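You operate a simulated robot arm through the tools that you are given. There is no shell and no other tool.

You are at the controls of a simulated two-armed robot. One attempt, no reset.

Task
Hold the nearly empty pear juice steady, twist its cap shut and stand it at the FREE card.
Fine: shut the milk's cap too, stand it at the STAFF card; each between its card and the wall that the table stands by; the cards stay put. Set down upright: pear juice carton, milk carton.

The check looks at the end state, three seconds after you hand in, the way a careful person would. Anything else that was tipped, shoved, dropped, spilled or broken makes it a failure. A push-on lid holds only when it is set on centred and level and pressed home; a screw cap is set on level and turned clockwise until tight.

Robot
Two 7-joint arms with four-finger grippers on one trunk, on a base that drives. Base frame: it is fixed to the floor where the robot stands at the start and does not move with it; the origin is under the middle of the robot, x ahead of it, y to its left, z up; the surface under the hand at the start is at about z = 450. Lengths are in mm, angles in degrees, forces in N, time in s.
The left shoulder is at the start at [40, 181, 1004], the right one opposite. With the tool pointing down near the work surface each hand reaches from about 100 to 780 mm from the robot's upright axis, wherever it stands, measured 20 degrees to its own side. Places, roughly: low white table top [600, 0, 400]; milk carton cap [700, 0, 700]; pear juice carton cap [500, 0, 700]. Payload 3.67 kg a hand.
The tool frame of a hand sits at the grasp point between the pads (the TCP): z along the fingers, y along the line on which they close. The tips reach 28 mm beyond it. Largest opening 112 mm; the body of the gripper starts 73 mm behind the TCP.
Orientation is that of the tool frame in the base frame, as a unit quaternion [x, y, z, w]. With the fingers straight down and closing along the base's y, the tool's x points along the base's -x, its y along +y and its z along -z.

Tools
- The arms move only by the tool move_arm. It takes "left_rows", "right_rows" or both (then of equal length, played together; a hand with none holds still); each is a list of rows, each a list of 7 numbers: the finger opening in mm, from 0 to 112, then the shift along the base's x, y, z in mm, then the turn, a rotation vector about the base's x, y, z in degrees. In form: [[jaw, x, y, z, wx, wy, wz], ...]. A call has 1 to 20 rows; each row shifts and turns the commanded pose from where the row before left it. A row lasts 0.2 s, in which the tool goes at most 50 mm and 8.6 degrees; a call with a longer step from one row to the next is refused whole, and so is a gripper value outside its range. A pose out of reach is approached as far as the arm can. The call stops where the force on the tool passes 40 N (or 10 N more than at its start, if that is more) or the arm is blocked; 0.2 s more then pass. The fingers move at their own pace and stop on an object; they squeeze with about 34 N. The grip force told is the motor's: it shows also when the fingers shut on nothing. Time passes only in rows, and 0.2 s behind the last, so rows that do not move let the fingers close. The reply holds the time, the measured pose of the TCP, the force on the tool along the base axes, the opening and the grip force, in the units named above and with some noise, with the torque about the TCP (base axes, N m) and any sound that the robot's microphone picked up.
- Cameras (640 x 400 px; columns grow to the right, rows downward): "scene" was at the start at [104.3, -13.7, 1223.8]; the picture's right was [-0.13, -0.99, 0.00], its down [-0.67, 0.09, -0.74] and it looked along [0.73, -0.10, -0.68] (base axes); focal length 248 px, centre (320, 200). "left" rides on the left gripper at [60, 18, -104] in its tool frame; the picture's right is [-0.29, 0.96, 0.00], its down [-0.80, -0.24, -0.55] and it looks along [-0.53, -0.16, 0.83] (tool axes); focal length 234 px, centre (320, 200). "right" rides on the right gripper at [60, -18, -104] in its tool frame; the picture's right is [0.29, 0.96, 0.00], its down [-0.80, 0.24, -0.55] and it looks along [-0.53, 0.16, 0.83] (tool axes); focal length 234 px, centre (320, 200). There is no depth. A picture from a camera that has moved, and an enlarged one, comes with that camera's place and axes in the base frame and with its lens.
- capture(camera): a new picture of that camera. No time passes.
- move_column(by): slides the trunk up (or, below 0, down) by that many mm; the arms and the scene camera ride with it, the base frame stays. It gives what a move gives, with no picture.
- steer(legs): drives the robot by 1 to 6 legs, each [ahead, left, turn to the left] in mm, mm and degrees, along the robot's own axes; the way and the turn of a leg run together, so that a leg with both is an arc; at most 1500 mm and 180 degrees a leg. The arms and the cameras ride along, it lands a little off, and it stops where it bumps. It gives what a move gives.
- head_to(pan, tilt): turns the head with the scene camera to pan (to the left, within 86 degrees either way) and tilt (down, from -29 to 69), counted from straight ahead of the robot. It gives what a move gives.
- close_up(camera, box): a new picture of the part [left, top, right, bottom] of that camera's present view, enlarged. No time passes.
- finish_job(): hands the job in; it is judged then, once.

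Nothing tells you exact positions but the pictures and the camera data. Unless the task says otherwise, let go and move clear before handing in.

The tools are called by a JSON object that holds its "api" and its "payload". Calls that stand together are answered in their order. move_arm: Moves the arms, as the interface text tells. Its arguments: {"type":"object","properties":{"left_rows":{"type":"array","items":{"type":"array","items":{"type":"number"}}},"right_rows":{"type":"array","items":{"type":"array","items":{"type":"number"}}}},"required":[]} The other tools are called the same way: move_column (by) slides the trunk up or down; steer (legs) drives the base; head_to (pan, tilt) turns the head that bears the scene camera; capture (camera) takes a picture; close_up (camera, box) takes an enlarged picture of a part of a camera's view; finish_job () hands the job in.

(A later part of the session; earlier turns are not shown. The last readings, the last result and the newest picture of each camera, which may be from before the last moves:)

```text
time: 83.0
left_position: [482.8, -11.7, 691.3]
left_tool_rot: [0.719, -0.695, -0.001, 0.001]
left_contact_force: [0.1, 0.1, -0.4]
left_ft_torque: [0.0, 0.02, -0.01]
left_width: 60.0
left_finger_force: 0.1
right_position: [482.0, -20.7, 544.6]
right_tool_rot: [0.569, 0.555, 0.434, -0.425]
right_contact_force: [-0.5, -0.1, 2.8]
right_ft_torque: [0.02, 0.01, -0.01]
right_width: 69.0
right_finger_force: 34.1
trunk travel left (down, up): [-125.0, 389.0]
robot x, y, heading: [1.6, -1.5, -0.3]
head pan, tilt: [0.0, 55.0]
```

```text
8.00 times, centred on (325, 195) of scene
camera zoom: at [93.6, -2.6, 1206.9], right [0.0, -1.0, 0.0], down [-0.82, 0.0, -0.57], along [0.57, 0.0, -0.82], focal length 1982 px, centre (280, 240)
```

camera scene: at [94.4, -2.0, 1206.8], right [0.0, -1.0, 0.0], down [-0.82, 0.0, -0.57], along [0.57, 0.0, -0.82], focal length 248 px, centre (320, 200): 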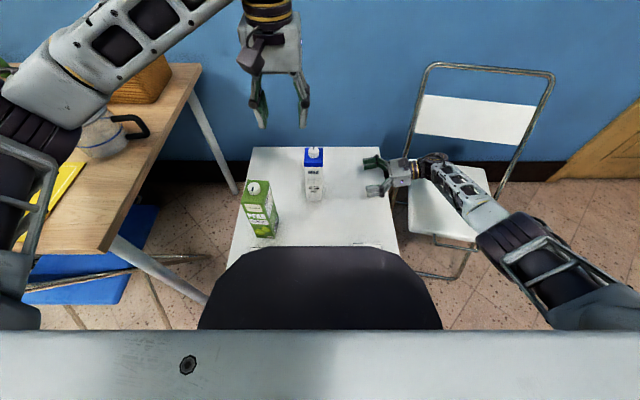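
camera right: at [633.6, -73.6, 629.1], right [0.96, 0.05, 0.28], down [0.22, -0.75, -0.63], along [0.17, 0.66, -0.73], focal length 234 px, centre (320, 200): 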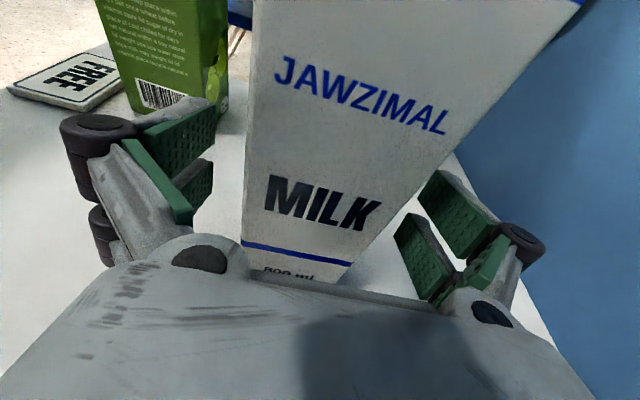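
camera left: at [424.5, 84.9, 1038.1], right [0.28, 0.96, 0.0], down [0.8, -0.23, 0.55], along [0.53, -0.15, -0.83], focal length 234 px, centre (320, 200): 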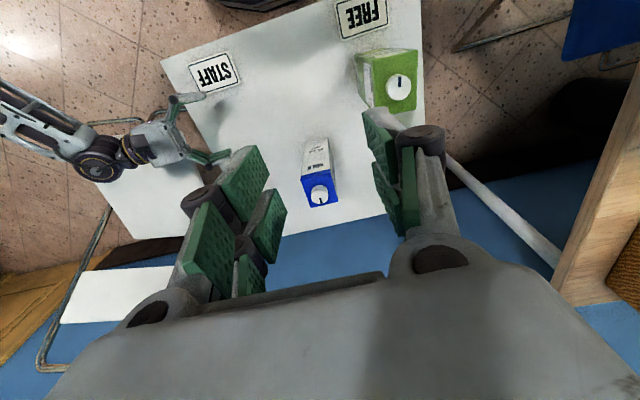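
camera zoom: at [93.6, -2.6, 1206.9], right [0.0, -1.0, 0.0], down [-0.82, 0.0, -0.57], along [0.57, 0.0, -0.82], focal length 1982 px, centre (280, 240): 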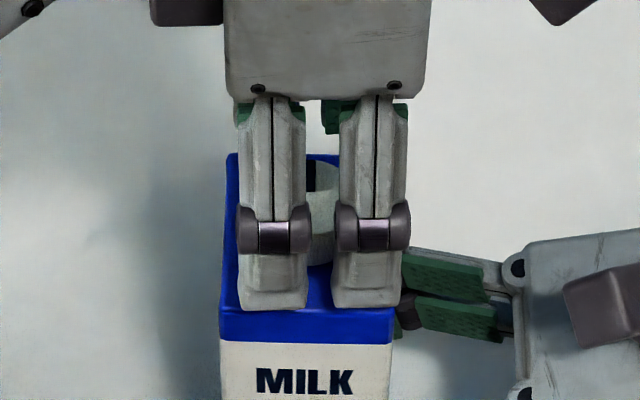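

{"api": "move_arm", "payload": {"left_rows": [[60, 0, 0, -1.5, 0, 0, 0]]}}

```text
time: 83.4
left_position: [483.9, -10.2, 689.4]
left_tool_rot: [0.719, -0.695, -0.001, 0.0]
left_contact_force: [0.4, 0.2, -0.4]
left_ft_torque: [0.05, 0.03, 0.02]
left_width: 60.3
left_finger_force: 0.0
right_position: [483.3, -20.9, 545.5]
right_tool_rot: [0.569, 0.555, 0.433, -0.425]
right_contact_force: [-1.7, 0.0, 3.1]
right_ft_torque: [0.0, 0.01, 0.02]
right_width: 69.3
right_finger_force: 33.9
trunk travel left (down, up): [-125.0, 389.0]
robot x, y, heading: [-0.9, 1.0, -0.0]
head pan, tilt: [0.0, 55.0]
```

{"api": "move_arm", "payload": {"left_rows": [[60, 0, 0, -1.5, 0, 0, 0]]}}

{"api": "close_up", "payload": {"camera": "scene", "box": [300, 170, 350, 220]}}

{"api": "close_up", "payload": {"camera": "left", "box": [200, 60, 440, 260]}}

```text
time: 83.8
left_position: [483.4, -10.3, 687.6]
left_tool_rot: [0.719, -0.695, -0.002, 0.001]
left_contact_force: [0.0, 0.3, 0.8]
left_ft_torque: [0.03, 0.0, 0.01]
left_width: 60.0
left_finger_force: 0.1
right_position: [483.0, -22.3, 544.7]
right_tool_rot: [0.569, 0.555, 0.434, -0.425]
right_contact_force: [-1.0, -0.7, 2.6]
right_ft_torque: [-0.04, 0.03, 0.04]
right_width: 69.0
right_finger_force: 33.7
trunk travel left (down, up): [-125.0, 389.0]
robot x, y, heading: [0.4, 2.0, -0.1]
head pan, tilt: [0.0, 55.0]
```

```text
8.00 times, centred on (325, 195) of scene
camera zoom: at [93.7, -2.6, 1206.9], right [0.0, -1.0, 0.0], down [-0.82, 0.0, -0.57], along [0.57, 0.0, -0.82], focal length 1982 px, centre (280, 240)
```

zoom: 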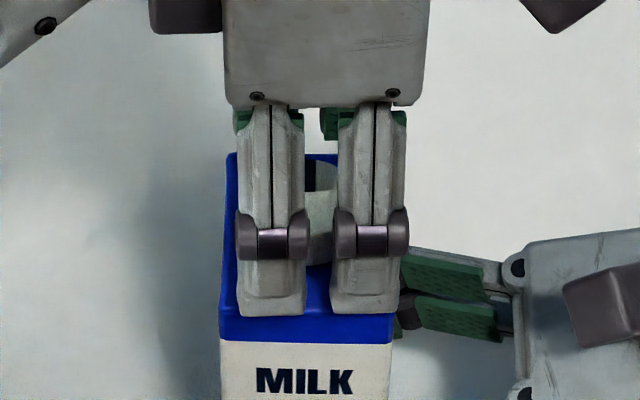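

```text
2.00 times, centred on (320, 160) of left
camera zoom: at [469.0, -72.0, 791.4], right [-0.97, 0.26, 0.0], down [0.22, 0.8, 0.55], along [0.14, 0.54, -0.83], focal length 468 px, centre (320, 280)
```

zoom: 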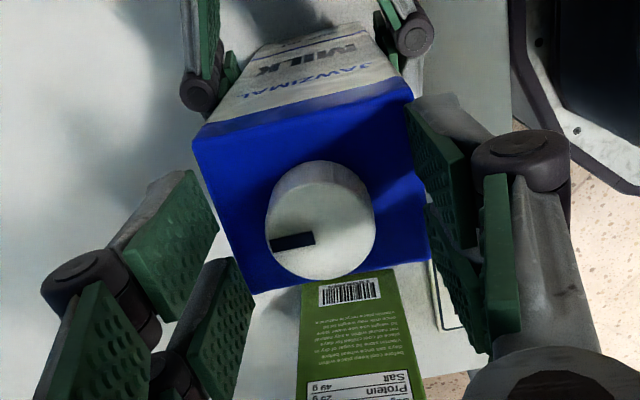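

Same relative position as on the pear, no contact. Closing the left fingers on the milk's cap.

{"api": "move_arm", "payload": {"left_rows": [[50, 0, 0, 0, 0, 0, 0], [42, 0, 0, 0, 0, 0, 0], [36, 0, 0, 0, 0, 0, 0], [30, 0, 0, 0, 0, 0, 0], [22, 0, 0, 0, 0, 0, 0], [18, 0, 0, 0, 0, 0, 0]]}}

{"api": "close_up", "payload": {"camera": "left", "box": [200, 60, 440, 260]}}

```text
time: 85.2
left_position: [483.4, -10.2, 687.4]
left_tool_rot: [0.718, -0.696, -0.001, 0.001]
left_contact_force: [2.0, -0.9, -0.5]
left_ft_torque: [-0.06, -0.07, -0.05]
left_width: 28.1
left_finger_force: 34.2
right_position: [483.0, -19.8, 545.4]
right_tool_rot: [0.569, 0.555, 0.434, -0.425]
right_contact_force: [-2.7, 0.0, -0.8]
right_ft_torque: [-0.05, -0.29, 0.04]
right_width: 69.2
right_finger_force: 33.9
trunk travel left (down, up): [-125.0, 389.0]
robot x, y, heading: [4.8, 3.0, -0.0]
head pan, tilt: [0.0, 55.0]
```

```text
2.00 times, centred on (320, 160) of left
camera zoom: at [469.2, -72.1, 791.5], right [-0.97, 0.26, 0.0], down [0.21, 0.8, 0.55], along [0.14, 0.54, -0.83], focal length 468 px, centre (320, 280)
```

zoom: 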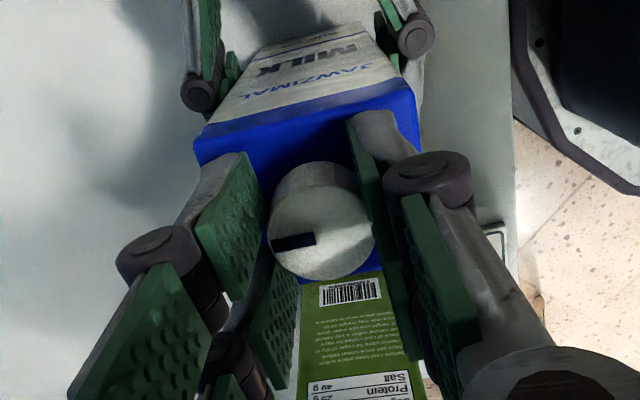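

The milk's cap is gripped, nicely centred. Twisting clockwise in steps.

{"api": "move_arm", "payload": {"left_rows": [[18, 0, 0, 0, 0, 0, -5], [18, 0, 0, 0, 0, 0, -6], [18, 0, 0, 0, 0, 0, -6], [18, 0, 0, 0, 0, 0, -6], [18, 0, 0, 0, 0, 0, -6]]}}

{"api": "close_up", "payload": {"camera": "left", "box": [200, 60, 440, 260]}}

```text
time: 86.4
left_position: [482.7, -11.0, 687.9]
left_tool_rot: [-0.521, 0.853, 0.001, 0.0]
left_contact_force: [-4.5, 3.6, 5.7]
left_ft_torque: [0.16, 0.14, -0.02]
left_width: 28.3
left_finger_force: 34.2
right_position: [483.9, -21.4, 545.3]
right_tool_rot: [0.569, 0.554, 0.434, -0.425]
right_contact_force: [4.3, -0.2, -3.0]
right_ft_torque: [0.36, 0.52, 0.04]
right_width: 69.1
right_finger_force: 34.3
trunk travel left (down, up): [-125.0, 389.0]
robot x, y, heading: [2.3, -1.8, -0.1]
head pan, tilt: [0.0, 55.0]
```

```text
2.00 times, centred on (320, 160) of left
camera zoom: at [441.7, -56.9, 791.4], right [-0.72, 0.69, 0.0], down [0.58, 0.6, 0.55], along [0.38, 0.4, -0.83], focal length 468 px, centre (320, 280)
```

zoom: 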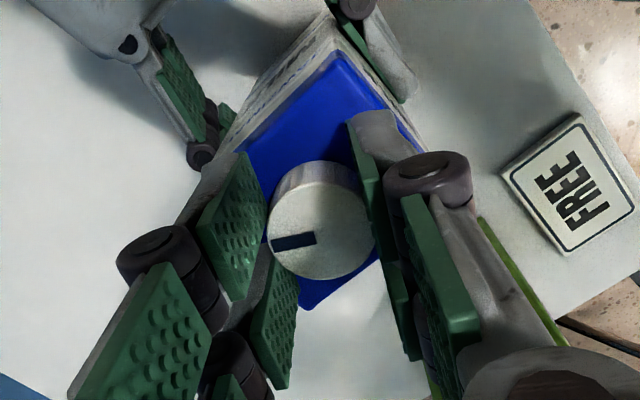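

{"api": "move_arm", "payload": {"left_rows": [[18, -0.2, 0.2, 0.2, 0, 0, -7], [18, -0.1, 0.1, 0.1, 0, 0, -7], [18, 0, 0, 0, 0, 0, -7], [18, 0, 0, 0, 0, 0, -7], [18, 0, 0, 0, 0, 0, -7], [18, 0, 0, 0, 0, 0, -7]]}}

{"api": "close_up", "payload": {"camera": "left", "box": [200, 60, 440, 260]}}

```text
time: 87.8
left_position: [483.0, -10.0, 687.0]
left_tool_rot: [-0.181, 0.984, 0.001, 0.0]
left_contact_force: [-7.2, 2.7, 8.3]
left_ft_torque: [-0.03, 0.29, 0.0]
left_width: 28.0
left_finger_force: 34.0
right_position: [484.2, -20.7, 545.0]
right_tool_rot: [0.569, 0.555, 0.434, -0.425]
right_contact_force: [8.4, -3.3, -5.6]
right_ft_torque: [0.03, 0.34, -0.14]
right_width: 69.0
right_finger_force: 33.9
trunk travel left (down, up): [-125.0, 389.0]
robot x, y, heading: [-0.1, 1.6, 0.1]
head pan, tilt: [0.0, 55.0]
```

```text
2.00 times, centred on (320, 160) of left
camera zoom: at [422.3, -15.8, 791.4], right [-0.07, 1.0, 0.0], down [0.83, 0.06, 0.55], along [0.55, 0.04, -0.83], focal length 468 px, centre (320, 280)
```

zoom: 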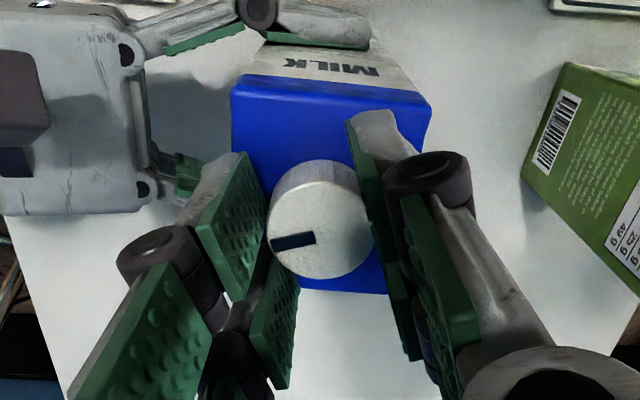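

Now at +21°, cap turning freely. Trimming the side loads and continuing.

{"api": "move_arm", "payload": {"left_rows": [[18, -0.2, 0.1, 0.2, 0, 0, -7], [18, -0.2, 0.1, 0.1, 0, 0, -7], [18, -0.1, 0, 0, 0, 0, -7], [18, 0, 0, 0, 0, 0, -7], [18, 0, 0, 0, 0, 0, -7], [18, 0, 0, 0, 0, 0, -7]]}}

{"api": "close_up", "payload": {"camera": "left", "box": [200, 60, 440, 260]}}

```text
time: 89.2
left_position: [482.4, -11.3, 688.5]
left_tool_rot: [0.184, 0.983, 0.002, -0.001]
left_contact_force: [-3.1, 8.9, -0.2]
left_ft_torque: [0.29, 0.17, 0.01]
left_width: 27.9
left_finger_force: 34.0
right_position: [483.5, -20.2, 545.6]
right_tool_rot: [0.568, 0.555, 0.433, -0.426]
right_contact_force: [2.7, -9.4, 0.0]
right_ft_torque: [0.65, 0.02, -0.08]
right_width: 69.2
right_finger_force: 34.2
trunk travel left (down, up): [-125.0, 389.0]
robot x, y, heading: [-0.9, 2.2, 0.0]
head pan, tilt: [0.0, 55.0]
```

```text
2.00 times, centred on (320, 160) of left
camera zoom: at [435.2, 27.6, 791.6], right [0.61, 0.79, 0.0], down [0.66, -0.51, 0.55], along [0.44, -0.34, -0.83], focal length 468 px, centre (320, 280)
```

zoom: 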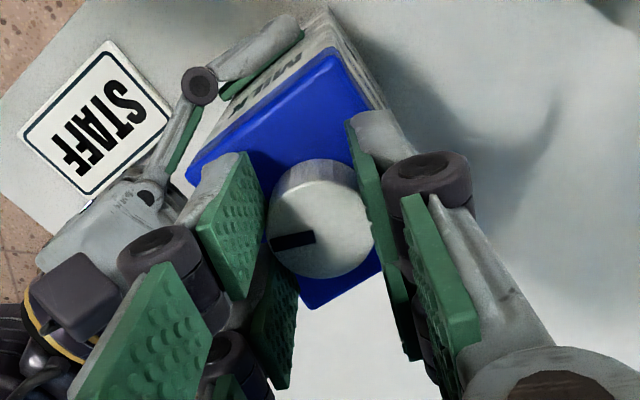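

{"api": "move_arm", "payload": {"left_rows": [[18, -0.1, 0.3, 0, 0, 0, -7], [18, -0.1, 0.2, 0, 0, 0, -7], [18, 0, 0.1, 0, 0, 0, -7], [18, 0, 0, 0, 0, 0, -7], [18, 0, 0, -0.1, 0, 0, -7]]}}

{"api": "close_up", "payload": {"camera": "left", "box": [200, 60, 440, 260]}}

```text
time: 90.4
left_position: [482.0, -8.8, 688.0]
left_tool_rot: [0.471, 0.882, 0.002, 0.0]
left_contact_force: [4.9, 8.7, -2.6]
left_ft_torque: [0.57, 0.02, -0.01]
left_width: 28.1
left_finger_force: 33.9
right_position: [482.6, -20.3, 546.4]
right_tool_rot: [0.568, 0.556, 0.432, -0.427]
right_contact_force: [-5.7, -10.0, 7.1]
right_ft_torque: [0.57, -0.65, 0.03]
right_width: 68.9
right_finger_force: 34.4
trunk travel left (down, up): [-125.0, 389.0]
robot x, y, heading: [1.1, 0.4, 0.1]
head pan, tilt: [0.0, 55.0]
```

```text
2.00 times, centred on (320, 160) of left
camera zoom: at [465.7, 49.4, 791.6], right [0.96, 0.29, 0.0], down [0.24, -0.8, 0.55], along [0.16, -0.53, -0.83], focal length 468 px, centre (320, 280)
```

zoom: 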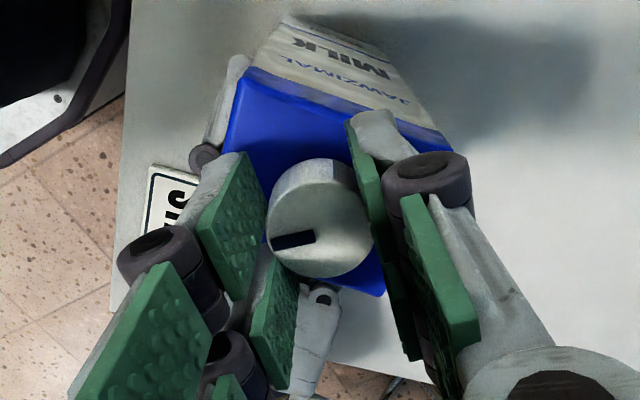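

{"api": "move_arm", "payload": {"left_rows": [[18, 0.2, 0.3, -0.1, 0, 0, -7], [18, 0.2, 0.3, -0.1, 0, 0, -7], [18, 0, 0, -0.1, 0, 0, -7], [18, 0, 0, 0, 0, 0, -6]]}}

{"api": "close_up", "payload": {"camera": "left", "box": [200, 60, 440, 260]}}

```text
time: 91.4
left_position: [483.1, -10.5, 687.4]
left_tool_rot: [0.665, 0.747, 0.0, 0.001]
left_contact_force: [3.8, 5.9, 0.1]
left_ft_torque: [0.45, -0.04, 0.01]
left_width: 27.9
left_finger_force: 34.6
right_position: [481.8, -20.3, 545.6]
right_tool_rot: [0.568, 0.555, 0.434, -0.427]
right_contact_force: [-4.3, -4.0, 6.1]
right_ft_torque: [0.34, -0.36, 0.01]
right_width: 69.0
right_finger_force: 34.1
trunk travel left (down, up): [-125.0, 389.0]
robot x, y, heading: [3.4, -1.2, -0.2]
head pan, tilt: [0.0, 55.0]
```

```text
2.00 times, centred on (320, 160) of left
camera zoom: at [495.1, 51.5, 791.5], right [0.98, -0.17, 0.0], down [-0.15, -0.82, 0.55], along [-0.09, -0.55, -0.83], focal length 468 px, centre (320, 280)
```

zoom: 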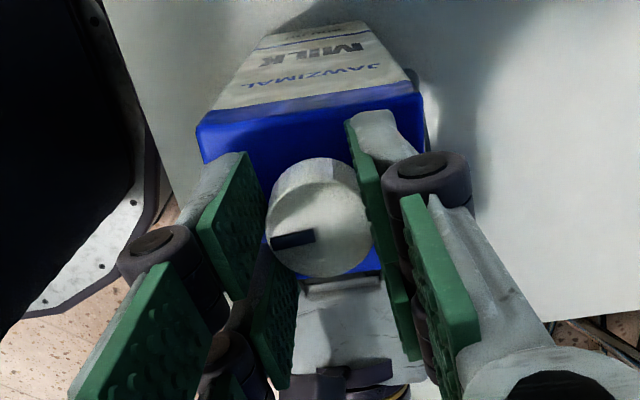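

The milk's cap is still free at -83°, so it needs another grip. Releasing, lifting and winding back.

{"api": "move_arm", "payload": {"left_rows": [[30, 0, 0, 0, 0, 0, 0], [45, 0, 0, 0, 0, 0, 0], [60, 0, 0, 0, 0, 0, 0], [60, 0, 0, 0, 0, 0, 0], [60, 0, 0, 10, 0, 0, 0], [60, 0, 0, 20, 0, 0, 0], [60, 0, 0, 25, 0, 0, 0], [60, 0, 0, 5, 0, 0, 8.5], [60, 0, 0, 5, 0, 0, 8.5], [60, 0, 0, 0, 0, 0, 8.5], [60, 0, 0, 0, 0, 0, 8.5], [60, 0, 0, 0, 0, 0, 8.5], [60, 0, 0, 0, 0, 0, 8.5], [60, 0, 0, 0, 0, 0, 8.5], [60, 0, 0, 0, 0, 0, 8.5], [60, 0, 0, 0, 0, 0, 8.5], [60, 0, 0, 0, 0, 0, 8.5], [60, 0, 0, 0, 0, 0, 8.5], [60, 0, 0, 0, 0, 0, 8.5]]}}

{"api": "close_up", "payload": {"camera": "left", "box": [200, 60, 440, 260]}}

{"api": "close_up", "payload": {"camera": "scene", "box": [270, 150, 370, 250]}}

```text
time: 95.4
left_position: [482.8, -9.2, 752.7]
left_tool_rot: [-0.165, 0.986, 0.002, 0.0]
left_contact_force: [0.5, 0.5, 0.1]
left_ft_torque: [-0.02, -0.03, 0.0]
left_width: 59.9
left_finger_force: 0.1
right_position: [483.9, -20.0, 545.0]
right_tool_rot: [0.569, 0.555, 0.433, -0.425]
right_contact_force: [0.1, 0.0, 2.0]
right_ft_torque: [-0.21, -0.07, 0.02]
right_width: 69.0
right_finger_force: 33.9
trunk travel left (down, up): [-125.0, 389.0]
robot x, y, heading: [-0.6, 0.2, -0.1]
head pan, tilt: [0.0, 55.0]
```

```text
2.00 times, centred on (320, 160) of left
camera zoom: at [422.1, -12.6, 856.3], right [-0.04, 1.0, 0.0], down [0.83, 0.03, 0.55], along [0.55, 0.02, -0.83], focal length 468 px, centre (320, 280)
```

zoom: 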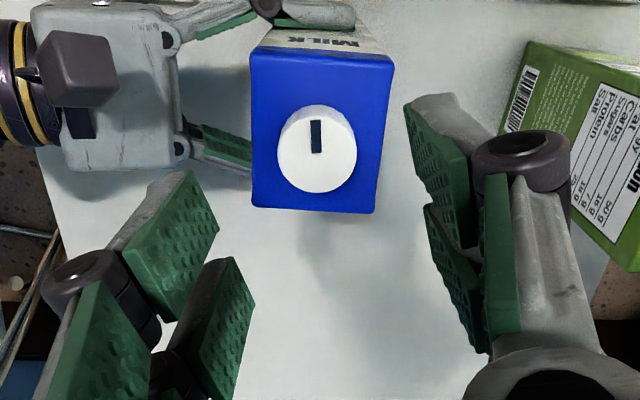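

```text
4.00 times, centred on (320, 200) of scene
camera zoom: at [93.8, -2.6, 1206.9], right [0.0, -1.0, 0.0], down [-0.82, 0.0, -0.57], along [0.57, 0.0, -0.82], focal length 991 px, centre (320, 200)
```

zoom: 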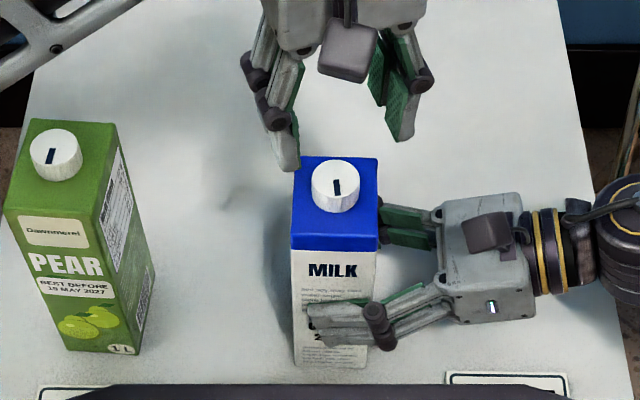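

The milk cap's mark turned about 175°. Winding further to +87° to have full range for the next twist, then descending.

{"api": "move_arm", "payload": {"left_rows": [[60, 0, 0, 0, 0, 0, 8.5], [60, 0, 0, 0, 0, 0, 8.5], [60, 0, 0, 0, 0, 0, 8.5], [60, 0, 0, 0, 0, 0, 8.5], [60, 0, 0, 0, 0, 0, 8.5], [60, 0, 0, 0, 0, 0, 8.5], [60, 0, 0, 0, 0, 0, 8.5], [60, 0.2, -0.6, 0, 0, 0, 8.5], [60, 0, 0, -10, 0, 0, 0], [60, 0, 0, -10, 0, 0, 0], [60, 0, 0, -10, 0, 0, 0], [60, 0, 0, -10, 0, 0, 0], [60, 0, 0, -10, 0, 0, 0], [60, 0, 0, -8, 0, 0, 0]]}}

{"api": "close_up", "payload": {"camera": "left", "box": [200, 60, 440, 260]}}

```text
time: 98.4
left_position: [483.5, -10.8, 695.4]
left_tool_rot: [-0.688, 0.726, 0.001, -0.001]
left_contact_force: [0.2, -1.0, -0.6]
left_ft_torque: [-0.03, 0.0, -0.03]
left_width: 60.2
left_finger_force: 0.1
right_position: [482.6, -20.1, 544.5]
right_tool_rot: [0.569, 0.554, 0.434, -0.425]
right_contact_force: [-0.4, 0.9, 0.1]
right_ft_torque: [-0.13, -0.07, -0.06]
right_width: 68.9
right_finger_force: 33.9
trunk travel left (down, up): [-125.0, 389.0]
robot x, y, heading: [-0.7, 3.4, -0.2]
head pan, tilt: [0.0, 55.0]
```

```text
2.00 times, centred on (320, 160) of left
camera zoom: at [463.9, -69.1, 798.4], right [-0.94, 0.34, 0.0], down [0.28, 0.78, 0.55], along [0.19, 0.52, -0.83], focal length 468 px, centre (320, 280)
```

zoom: 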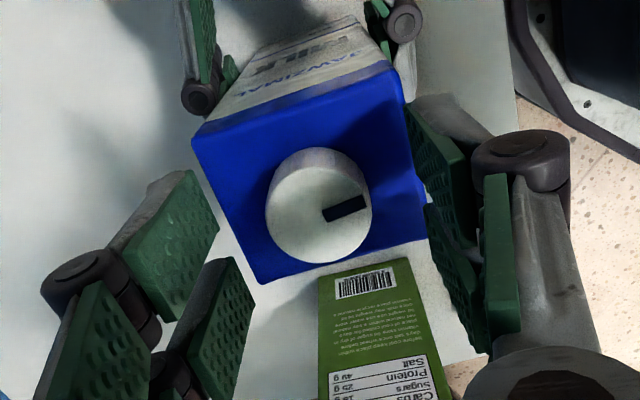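

{"api": "move_arm", "payload": {"left_rows": [[60, 0, 0, -4, 0, 0, 0], [60, 0, 0, -4, 0, 0, 0], [50, 0, 0, 0, 0, 0, 0], [42, 0, 0, 0, 0, 0, 0], [36, 0, 0, 0, 0, 0, 0], [30, 0, 0, 0, 0, 0, 0], [22, 0, 0, 0, 0, 0, 0], [18, 0, 0, 0, 0, 0, 0]]}}

{"api": "close_up", "payload": {"camera": "left", "box": [200, 60, 440, 260]}}

```text
time: 100.2
left_position: [482.9, -10.4, 686.7]
left_tool_rot: [-0.688, 0.726, 0.0, 0.0]
left_contact_force: [4.0, 0.0, 0.1]
left_ft_torque: [-0.13, -0.14, 0.0]
left_width: 28.1
left_finger_force: 34.1
right_position: [482.4, -20.9, 544.6]
right_tool_rot: [0.569, 0.554, 0.434, -0.426]
right_contact_force: [-4.7, -0.5, 0.7]
right_ft_torque: [-0.1, -0.54, 0.04]
right_width: 69.2
right_finger_force: 33.7
trunk travel left (down, up): [-125.0, 389.0]
robot x, y, heading: [-0.0, -1.0, 0.2]
head pan, tilt: [0.0, 55.0]
```

```text
2.00 times, centred on (320, 160) of left
camera zoom: at [463.8, -69.4, 790.3], right [-0.94, 0.34, 0.0], down [0.28, 0.78, 0.55], along [0.19, 0.52, -0.83], focal length 468 px, centre (320, 280)
```

zoom: 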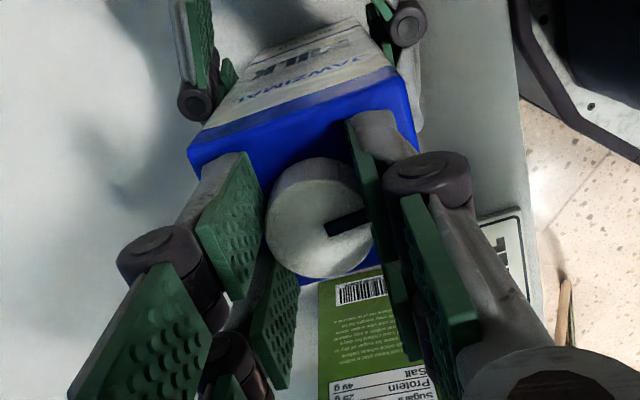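

Gripped again. Twisting clockwise in short steps with torque checks.

{"api": "move_arm", "payload": {"left_rows": [[18, 0.2, 0, 0, 0, 0, -4], [18, 0.1, 0, 0, 0, 0, -4], [18, 0, 0, 0, 0, 0, -4], [18, 0, 0, 0, 0, 0, -4]]}}

{"api": "close_up", "payload": {"camera": "left", "box": [200, 60, 440, 260]}}

```text
time: 101.2
left_position: [483.1, -9.7, 684.8]
left_tool_rot: [-0.579, 0.815, 0.001, -0.002]
left_contact_force: [2.4, 0.3, 0.1]
left_ft_torque: [-0.01, -0.09, 0.56]
left_width: 27.9
left_finger_force: 33.4
right_position: [483.3, -20.4, 545.0]
right_tool_rot: [0.569, 0.554, 0.433, -0.425]
right_contact_force: [-2.2, 1.5, -1.0]
right_ft_torque: [0.01, -0.16, -0.53]
right_width: 68.9
right_finger_force: 33.9
trunk travel left (down, up): [-125.0, 389.0]
robot x, y, heading: [-2.7, 0.8, 0.0]
head pan, tilt: [0.0, 55.0]
```

```text
2.00 times, centred on (320, 160) of left
camera zoom: at [448.6, -61.2, 790.2], right [-0.81, 0.59, 0.0], down [0.49, 0.67, 0.55], along [0.32, 0.45, -0.83], focal length 468 px, centre (320, 280)
```

zoom: 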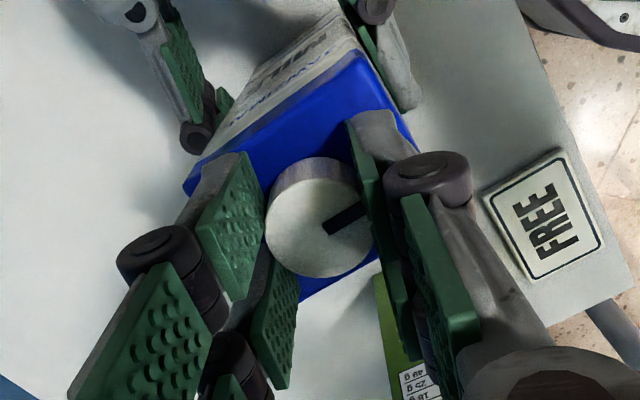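

Torque is already 0.56 N·m after 16°, so the milk's cap is reaching its stop. One more small turn to make it tight.

{"api": "move_arm", "payload": {"left_rows": [[18, 0, 0, 0, 0, 0, -2], [18, 0, 0, 0, 0, 0, -2], [18, 0, 0, 0, 0, 0, -2]]}}

{"api": "close_up", "payload": {"camera": "left", "box": [200, 60, 440, 260]}}

```text
time: 102.0
left_position: [483.9, -10.1, 685.8]
left_tool_rot: [-0.535, 0.845, 0.002, -0.001]
left_contact_force: [2.4, -0.8, 0.5]
left_ft_torque: [-0.1, 0.03, 0.05]
left_width: 28.1
left_finger_force: 33.7
right_position: [482.5, -21.0, 544.8]
right_tool_rot: [0.568, 0.555, 0.433, -0.426]
right_contact_force: [-2.0, 0.8, -0.3]
right_ft_torque: [-0.07, -0.27, -0.08]
right_width: 69.2
right_finger_force: 33.8
trunk travel left (down, up): [-125.0, 389.0]
robot x, y, heading: [1.2, 0.8, -0.3]
head pan, tilt: [0.0, 55.0]
```

```text
2.00 times, centred on (320, 160) of left
camera zoom: at [443.3, -57.3, 790.3], right [-0.74, 0.67, 0.0], down [0.56, 0.62, 0.55], along [0.37, 0.41, -0.83], focal length 468 px, centre (320, 280)
```

zoom: 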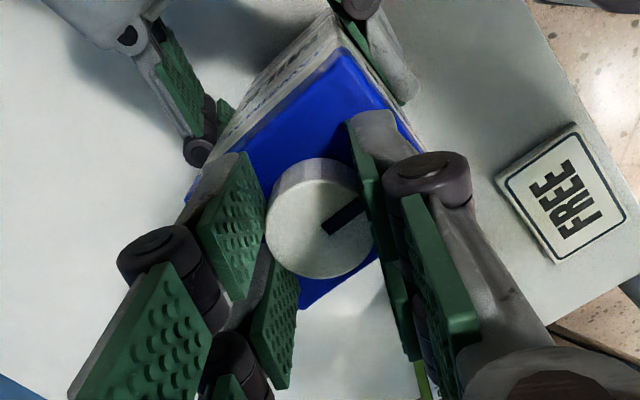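

The torque released in a small slip. I'll turn a bit more to verify the cap itself doesn't turn any further.

{"api": "move_arm", "payload": {"left_rows": [[18, 0, 0, 0, 0, 0, -2], [18, 0, 0, 0, 0, 0, -2]]}}

{"api": "move_arm", "payload": {"left_rows": [[18, 0, 0, 0, 0, 0, -1.5], [18, 0, 0, 0, 0, 0, -1.5]]}}

{"api": "close_up", "payload": {"camera": "left", "box": [200, 60, 440, 260]}}

```text
time: 102.6
left_position: [484.0, -9.4, 686.3]
left_tool_rot: [-0.507, 0.862, 0.002, -0.001]
left_contact_force: [2.5, 0.2, -0.7]
left_ft_torque: [-0.01, -0.12, 0.25]
left_width: 28.0
left_finger_force: 33.9
right_position: [482.7, -21.0, 544.2]
right_tool_rot: [0.568, 0.555, 0.433, -0.425]
right_contact_force: [-2.8, 0.4, 0.3]
right_ft_torque: [-0.08, -0.29, -0.24]
right_width: 69.1
right_finger_force: 33.4
trunk travel left (down, up): [-125.0, 389.0]
robot x, y, heading: [-0.6, 1.0, -0.0]
head pan, tilt: [0.0, 55.0]
```

```text
time: 103.2
left_position: [483.3, -9.3, 687.0]
left_tool_rot: [-0.484, 0.875, 0.002, -0.001]
left_contact_force: [1.9, 0.2, 0.3]
left_ft_torque: [0.01, -0.1, 0.33]
left_width: 28.0
left_finger_force: 34.1
right_position: [483.5, -21.0, 545.3]
right_tool_rot: [0.569, 0.555, 0.433, -0.426]
right_contact_force: [-1.5, -0.1, -1.5]
right_ft_torque: [-0.03, -0.17, -0.27]
right_width: 69.1
right_finger_force: 33.9
trunk travel left (down, up): [-125.0, 389.0]
robot x, y, heading: [0.8, -1.7, 0.0]
head pan, tilt: [0.0, 55.0]
```

```text
2.00 times, centred on (320, 160) of left
camera zoom: at [438.1, -51.7, 790.3], right [-0.66, 0.75, 0.0], down [0.63, 0.55, 0.55], along [0.42, 0.37, -0.83], focal length 468 px, centre (320, 280)
```

zoom: 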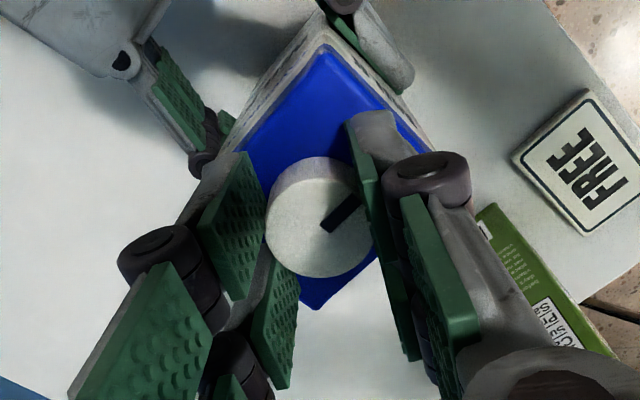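

The mark shows the cap no longer turns while the fingers slip, so it's at its stop. I'll loosen and regrip once in place for one more firm nip, as on the pear.

{"api": "move_arm", "payload": {"left_rows": [[30, 0, 0, 0, 0, 0, 0], [40, 0, 0, 0, 0, 0, 0], [40, 0, 0, 0, 0, 0, 0], [34, 0, 0, 0, 0, 0, 0], [28, 0, 0, 0, 0, 0, 0], [20, 0, 0, 0, 0, 0, 0], [18, 0, 0, 0, 0, 0, 0], [18, 0, 0, 0, 0, 0, -2], [18, 0, 0, 0, 0, 0, -2], [18, 0, 0, 0, 0, 0, -2]]}}

{"api": "close_up", "payload": {"camera": "left", "box": [200, 60, 440, 260]}}

```text
time: 105.4
left_position: [483.7, -9.4, 686.6]
left_tool_rot: [-0.438, 0.899, 0.0, 0.0]
left_contact_force: [2.0, 0.4, 0.0]
left_ft_torque: [-0.01, -0.13, 0.46]
left_width: 28.1
left_finger_force: 34.4
right_position: [483.8, -20.0, 544.9]
right_tool_rot: [0.569, 0.554, 0.434, -0.425]
right_contact_force: [-0.1, -0.3, -1.3]
right_ft_torque: [-0.16, -0.18, -0.44]
right_width: 69.0
right_finger_force: 33.9
trunk travel left (down, up): [-125.0, 389.0]
robot x, y, heading: [-2.1, -0.3, 0.2]
head pan, tilt: [0.0, 55.0]
```

```text
2.00 times, centred on (320, 160) of left
camera zoom: at [434.0, -46.5, 790.2], right [-0.58, 0.82, 0.0], down [0.68, 0.48, 0.55], along [0.45, 0.32, -0.83], focal length 468 px, centre (320, 280)
```

zoom: 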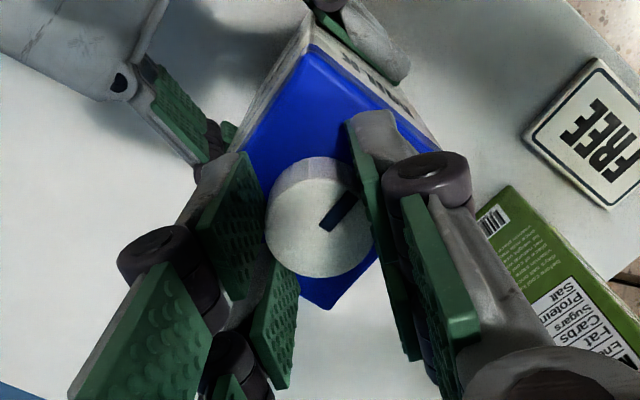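

0.46 N·m and the mark stays put relative to the carton: the milk's cap is tight. Releasing and lifting the left hand away.

{"api": "move_arm", "payload": {"left_rows": [[30, 0, 0, 0, 0, 0, 0], [45, 0, 0, 0, 0, 0, 0], [60, 0, 0, 0, 0, 0, 0], [60, 0, 0, 0, 0, 0, 0], [60, 0, 0, 12, 0, 0, 0], [60, 0, 0, 20, 0, 0, 0], [60, 0, 0, 30, 0, 0, -6], [60, 0, 0, 40, 0, 0, -8], [60, 0, 0, 40, 0, 0, -8], [60, 0, 0, 40, 0, 0, -8], [60, 0, 0, 40, 0, 0, -8], [60, 0, 20, 20, 0, 0, -8], [60, 0, 25, 0, 0, 0, -6], [60, 0, 25, 0, 0, 0, 0]]}}

{"api": "capture", "payload": {"camera": "left"}}

{"api": "close_up", "payload": {"camera": "scene", "box": [220, 140, 420, 260]}}

```text
time: 108.4
left_position: [484.0, 60.5, 929.2]
left_tool_rot: [0.002, 1.0, 0.001, 0.0]
left_contact_force: [-0.2, 0.0, 0.4]
left_ft_torque: [-0.02, 0.0, 0.01]
left_width: 59.9
left_finger_force: 0.1
right_position: [483.1, -20.7, 544.3]
right_tool_rot: [0.569, 0.554, 0.434, -0.426]
right_contact_force: [-0.3, 0.6, -1.2]
right_ft_torque: [0.01, 0.03, -0.05]
right_width: 69.1
right_finger_force: 34.4
trunk travel left (down, up): [-125.0, 389.0]
robot x, y, heading: [-0.8, 1.3, -0.0]
head pan, tilt: [0.0, 55.0]
```

```text
taken
camera left: at [424.7, 78.9, 1032.6], right [0.29, 0.96, 0.0], down [0.8, -0.24, 0.55], along [0.53, -0.16, -0.83], focal length 234 px, centre (320, 200)
```

left: 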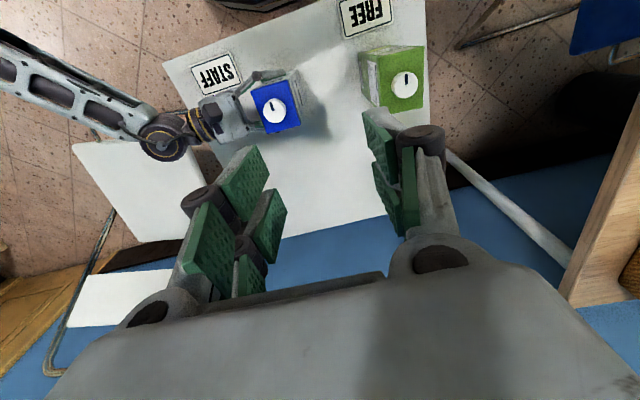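

```text
3.20 times, centred on (320, 200) of scene
camera zoom: at [93.9, -2.0, 1206.8], right [0.0, -1.0, 0.0], down [-0.82, 0.0, -0.57], along [0.57, 0.0, -0.82], focal length 793 px, centre (320, 200)
```

zoom: 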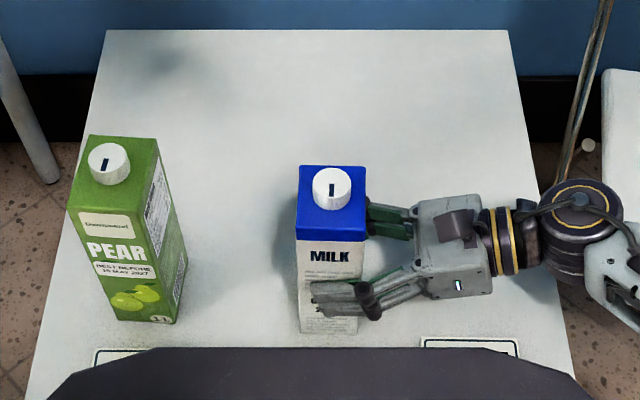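

Both caps are shut. Now lifting the milk 25 mm and carrying it to behind the STAFF card.

{"api": "move_arm", "payload": {"right_rows": [[45, 0, 0, 5, 0, 0, 0], [45, 0, 0, 7, 0, 0, 0], [45, 0, 0, 7, 0, 0, 0], [45, 0, 0, 6, 0, 0, 0], [45, 4, -10, 0, 0, 0, 0], [45, 6, -18, 0, 0, 0, 0], [45, 6, -20, 0, 0, 0, 0], [45, 6, -20, 0, 0, 0, 0], [45, 0, -20, 0, 0, 0, 0], [45, 0, -20, 0, 0, 0, 0], [45, 0, -18, 0, 0, 0, 0], [45, 0, -10, 0, 0, 0, 0], [45, 0, -5, 0, 0, 0, 0]]}}

{"api": "close_up", "payload": {"camera": "scene", "box": [220, 140, 420, 260]}}

{"api": "close_up", "payload": {"camera": "left", "box": [170, 0, 430, 180]}}

```text
time: 111.2
left_position: [483.3, 61.1, 928.7]
left_tool_rot: [0.0, 1.0, 0.001, 0.0]
left_contact_force: [-0.4, 0.0, -0.6]
left_ft_torque: [0.04, -0.01, 0.01]
left_width: 60.2
left_finger_force: 0.0
right_position: [505.6, -162.7, 570.5]
right_tool_rot: [0.569, 0.555, 0.433, -0.426]
right_contact_force: [0.3, 0.4, -5.4]
right_ft_torque: [-0.06, 0.04, 0.03]
right_width: 69.1
right_finger_force: 33.6
trunk travel left (down, up): [-125.0, 389.0]
robot x, y, heading: [-1.0, -0.1, 0.2]
head pan, tilt: [0.0, 55.0]
```

```text
3.20 times, centred on (320, 200) of scene
camera zoom: at [94.3, -2.7, 1206.8], right [0.0, -1.0, 0.0], down [-0.82, 0.0, -0.57], along [0.57, 0.0, -0.82], focal length 793 px, centre (320, 200)
```

zoom: 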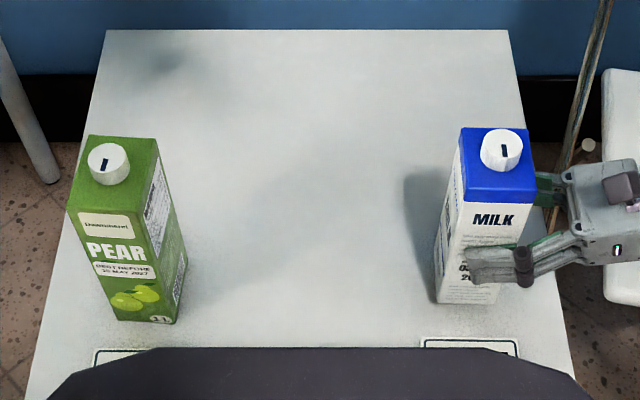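

```text
2.22 times, centred on (300, 90) of left
camera zoom: at [425.2, 78.0, 1032.5], right [0.29, 0.96, 0.0], down [0.8, -0.24, 0.55], along [0.53, -0.16, -0.83], focal length 520 px, centre (364, 444)
```

zoom: 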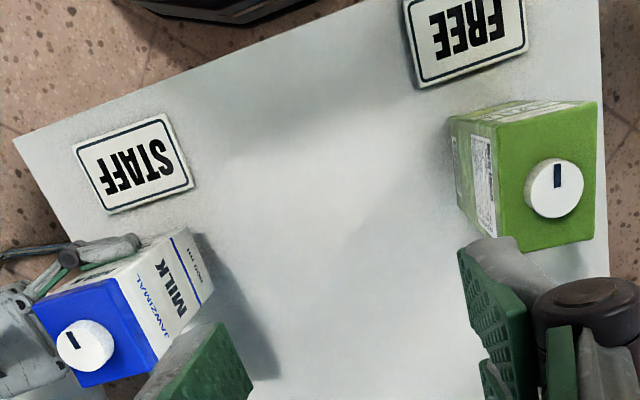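

{"api": "close_up", "payload": {"camera": "scene", "box": [340, 195, 400, 255]}}

```text
6.67 times, centred on (370, 225) of scene
camera zoom: at [94.3, -2.7, 1206.8], right [0.0, -1.0, 0.0], down [-0.82, 0.0, -0.57], along [0.57, 0.0, -0.82], focal length 1652 px, centre (-13, 33)
```

zoom: 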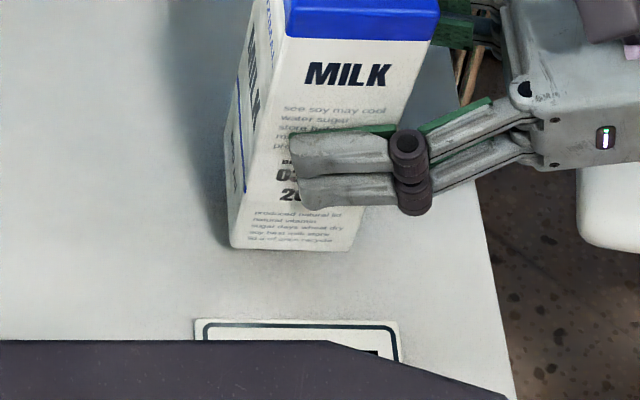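

The milk is lined up with the STAFF card (centre y≈-152 against -155) and about 30 mm behind it. Lowering.

{"api": "move_arm", "payload": {"right_rows": [[45, 0, -2, -7, 0, 0, 0], [45, 0, 0, -7, 0, 0, 0], [45, 0, 0, -5, 0, 0, 0], [45, 0, 0, -2.5, 0, 0, 0], [45, 0, 0, -1, 0, 0, 0]]}}

```text
time: 112.4
left_position: [484.3, 61.2, 928.9]
left_tool_rot: [0.001, 1.0, 0.002, 0.0]
left_contact_force: [-0.8, -0.1, -1.0]
left_ft_torque: [0.01, 0.02, 0.02]
left_width: 60.0
left_finger_force: 0.1
right_position: [504.6, -163.7, 546.6]
right_tool_rot: [0.569, 0.554, 0.434, -0.425]
right_contact_force: [0.5, 1.0, -6.0]
right_ft_torque: [-0.04, -0.02, 0.02]
right_width: 69.1
right_finger_force: 34.1
trunk travel left (down, up): [-125.0, 389.0]
robot x, y, heading: [3.4, -0.3, -0.1]
head pan, tilt: [0.0, 55.0]
```

{"api": "move_arm", "payload": {"right_rows": [[45, 0, 0, -0.8, 0, 0, 0], [45, 0, 0, -0.8, 0, 0, 0]]}}

```text
time: 113.0
left_position: [483.4, 60.6, 929.0]
left_tool_rot: [0.001, 1.0, 0.001, 0.0]
left_contact_force: [0.8, -0.4, 0.4]
left_ft_torque: [-0.02, 0.0, 0.03]
left_width: 60.0
left_finger_force: 0.0
right_position: [504.9, -162.2, 545.2]
right_tool_rot: [0.569, 0.555, 0.433, -0.425]
right_contact_force: [-0.7, 0.4, -4.9]
right_ft_torque: [-0.08, -0.03, -0.02]
right_width: 69.1
right_finger_force: 33.8
trunk travel left (down, up): [-125.0, 389.0]
robot x, y, heading: [-2.0, -0.1, 0.1]
head pan, tilt: [0.0, 55.0]
```

{"api": "move_arm", "payload": {"right_rows": [[45, 0, 0, -0.6, 0, 0, 0], [45, 0, 0, -0.6, 0, 0, 0]]}}

```text
time: 113.6
left_position: [482.8, 60.8, 928.6]
left_tool_rot: [0.001, 1.0, 0.001, 0.001]
left_contact_force: [0.9, -0.2, 0.0]
left_ft_torque: [-0.03, 0.04, -0.01]
left_width: 59.8
left_finger_force: 0.0
right_position: [505.4, -164.2, 544.6]
right_tool_rot: [0.568, 0.554, 0.434, -0.425]
right_contact_force: [-0.9, -0.3, 2.1]
right_ft_torque: [-0.19, 0.15, 0.0]
right_width: 68.9
right_finger_force: 34.1
trunk travel left (down, up): [-125.0, 389.0]
robot x, y, heading: [-1.3, -1.8, -0.2]
head pan, tilt: [0.0, 55.0]
```

The milk is on the table (+2 N). Opening the right hand gradually.

{"api": "move_arm", "payload": {"right_rows": [[70, 0, 0, -0.3, 0, 0, 0], [75, 0, 0, 0, 0, 0, 0], [85, 0, 0, 0, 0, 0, 0], [100, 0, 0, 0, 0, 0, 0], [112, 0, 0, 0, 0, 0, 0], [112, 0, 0, 0, 0, 0, 0]]}}

{"api": "close_up", "payload": {"camera": "scene", "box": [220, 140, 420, 260]}}

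{"api": "capture", "payload": {"camera": "right"}}

```text
time: 115.0
left_position: [483.8, 60.6, 929.4]
left_tool_rot: [0.001, 1.0, 0.001, 0.0]
left_contact_force: [-0.2, -0.5, -0.4]
left_ft_torque: [0.02, -0.04, -0.03]
left_width: 60.2
left_finger_force: 0.0
right_position: [504.3, -164.5, 544.8]
right_tool_rot: [0.569, 0.554, 0.435, -0.426]
right_contact_force: [0.6, -0.5, -0.1]
right_ft_torque: [0.01, 0.0, 0.0]
right_width: 112.2
right_finger_force: 0.0
trunk travel left (down, up): [-125.0, 389.0]
robot x, y, heading: [3.7, -1.3, 0.0]
head pan, tilt: [0.0, 55.0]
```

```text
3.20 times, centred on (320, 200) of scene
camera zoom: at [93.9, -2.6, 1206.9], right [0.0, -1.0, 0.0], down [-0.82, 0.0, -0.57], along [0.57, 0.0, -0.82], focal length 793 px, centre (320, 200)
```

zoom: 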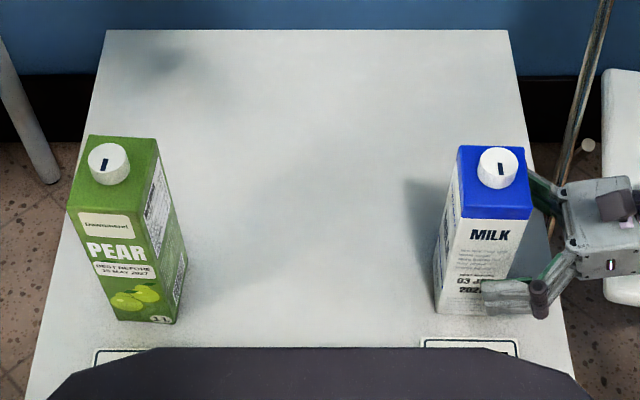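

```text
taken
camera right: at [487.4, -247.0, 628.5], right [0.96, 0.05, 0.28], down [0.22, -0.75, -0.63], along [0.17, 0.66, -0.73], focal length 234 px, centre (320, 200)
```

right: 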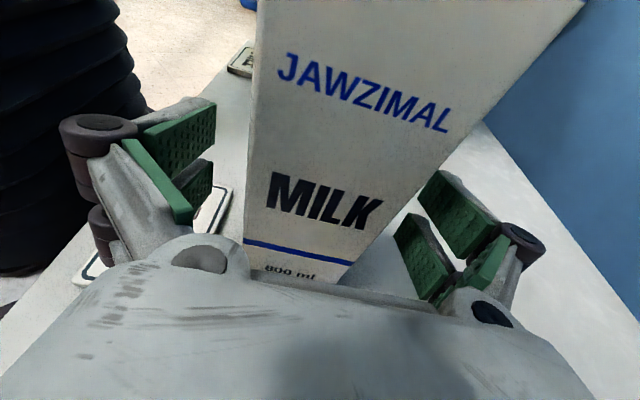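

The milk stands free. Backing the right hand straight out, then raising it.

{"api": "move_arm", "payload": {"right_rows": [[112, 0, -12, 0, 0, 0, 0], [112, 0, -18, 0, 0, 0, 0], [112, 0, -22, 0, 0, 0, 0], [112, 0, -25, 0, 0, 0, 0], [112, 0, -25, 0, 0, 0, 0], [112, 0, -18, 0, 0, 0, 0]]}}

{"api": "close_up", "payload": {"camera": "scene", "box": [220, 140, 480, 300]}}

```text
time: 116.4
left_position: [483.3, 61.6, 929.0]
left_tool_rot: [0.0, 1.0, 0.001, 0.0]
left_contact_force: [-0.6, 0.6, -0.4]
left_ft_torque: [0.04, 0.01, 0.01]
left_width: 60.2
left_finger_force: 0.1
right_position: [505.4, -283.6, 543.7]
right_tool_rot: [0.569, 0.554, 0.434, -0.425]
right_contact_force: [0.3, 0.2, 0.4]
right_ft_torque: [0.01, 0.04, 0.02]
right_width: 111.9
right_finger_force: 0.0
trunk travel left (down, up): [-125.0, 389.0]
robot x, y, heading: [-1.8, 0.5, 0.1]
head pan, tilt: [0.0, 55.0]
```

```text
2.46 times, centred on (350, 220) of scene
camera zoom: at [93.9, -2.7, 1206.9], right [0.0, -1.0, 0.0], down [-0.82, 0.0, -0.57], along [0.57, 0.0, -0.82], focal length 610 px, centre (246, 151)
```

zoom: 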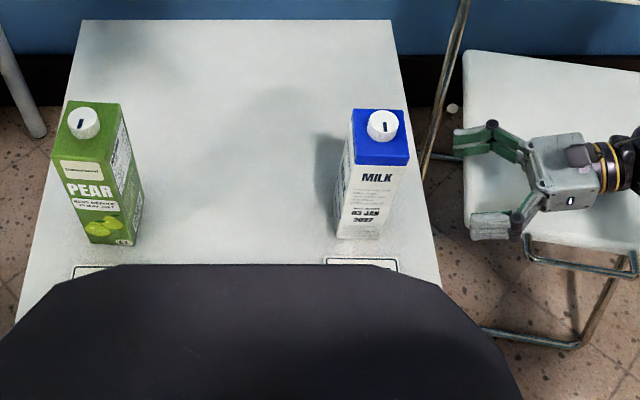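

Clear of the milk. Raising the right hand and checking the final arrangement from the left camera.

{"api": "move_arm", "payload": {"right_rows": [[112, 0, 0, 25, 0, 0, 0], [112, 0, 0, 35, 0, 0, 0], [112, 0, 0, 35, 0, 0, 0], [112, 0, 0, 35, 0, 0, 0], [112, 0, 0, 35, 0, 0, 0], [112, -5, 0, 35, 0, 0, 0], [112, -10, 0, 35, 0, 0, 0]], "left_rows": [[60, -5, 5, 5, 0, 0, 0], [60, -5, 10, 5, 0, 0, 0], [60, -5, 10, 5, 0, 0, 0], [60, -5, 10, 5, 0, 0, 0], [60, -5, 10, 5, 0, 0, 0], [60, -5, 10, 5, 0, 0, 0], [60, 0, 5, 0, 0, 0, 0]]}}

{"api": "capture", "payload": {"camera": "left"}}

{"api": "capture", "payload": {"camera": "right"}}

{"api": "capture", "payload": {"camera": "scene"}}

```text
time: 118.0
left_position: [453.0, 121.0, 959.6]
left_tool_rot: [0.001, 1.0, 0.0, -0.001]
left_contact_force: [-0.1, -0.5, 0.4]
left_ft_torque: [-0.02, -0.02, 0.03]
left_width: 59.9
left_finger_force: 0.0
right_position: [489.6, -281.8, 780.0]
right_tool_rot: [0.568, 0.555, 0.433, -0.427]
right_contact_force: [0.2, 0.4, -0.1]
right_ft_torque: [0.0, 0.0, -0.01]
right_width: 111.8
right_finger_force: 0.1
trunk travel left (down, up): [-125.0, 389.0]
robot x, y, heading: [1.8, -2.3, -0.1]
head pan, tilt: [0.0, 55.0]
```

```text
taken
camera left: at [395.0, 138.0, 1062.9], right [0.29, 0.96, 0.0], down [0.8, -0.24, 0.55], along [0.53, -0.16, -0.83], focal length 234 px, centre (320, 200)
```

left: 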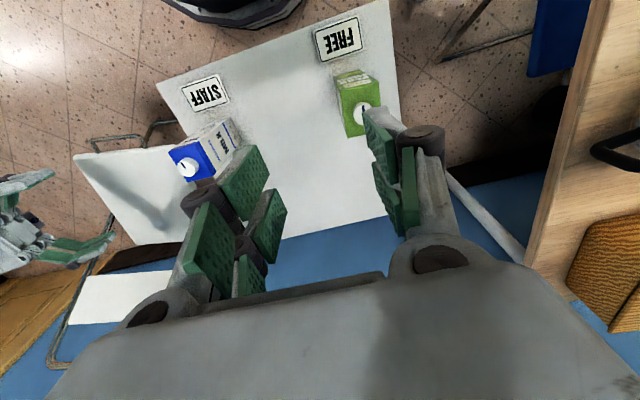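

```text
taken
camera right: at [472.0, -365.5, 864.2], right [0.96, 0.05, 0.27], down [0.22, -0.75, -0.63], along [0.17, 0.66, -0.73], focal length 234 px, centre (320, 200)
```

right: 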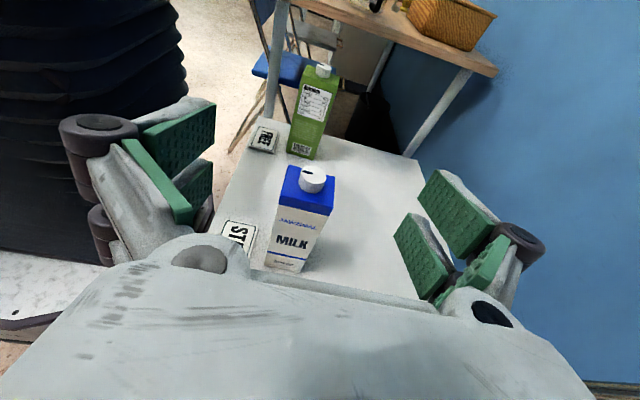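

```text
taken
camera scene: at [93.4, -2.3, 1206.9], right [0.0, -1.0, 0.0], down [-0.82, 0.0, -0.57], along [0.57, 0.0, -0.82], focal length 248 px, centre (320, 200)
```

scene: 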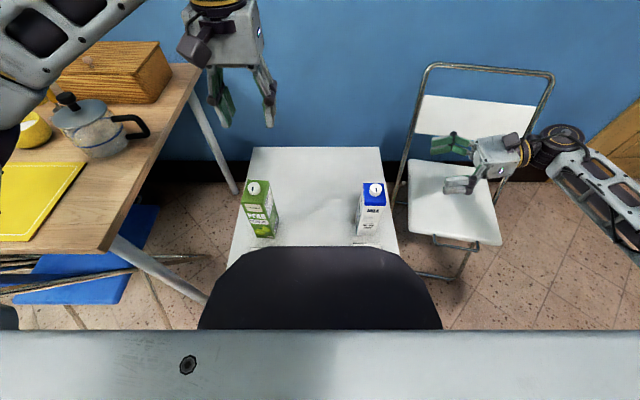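

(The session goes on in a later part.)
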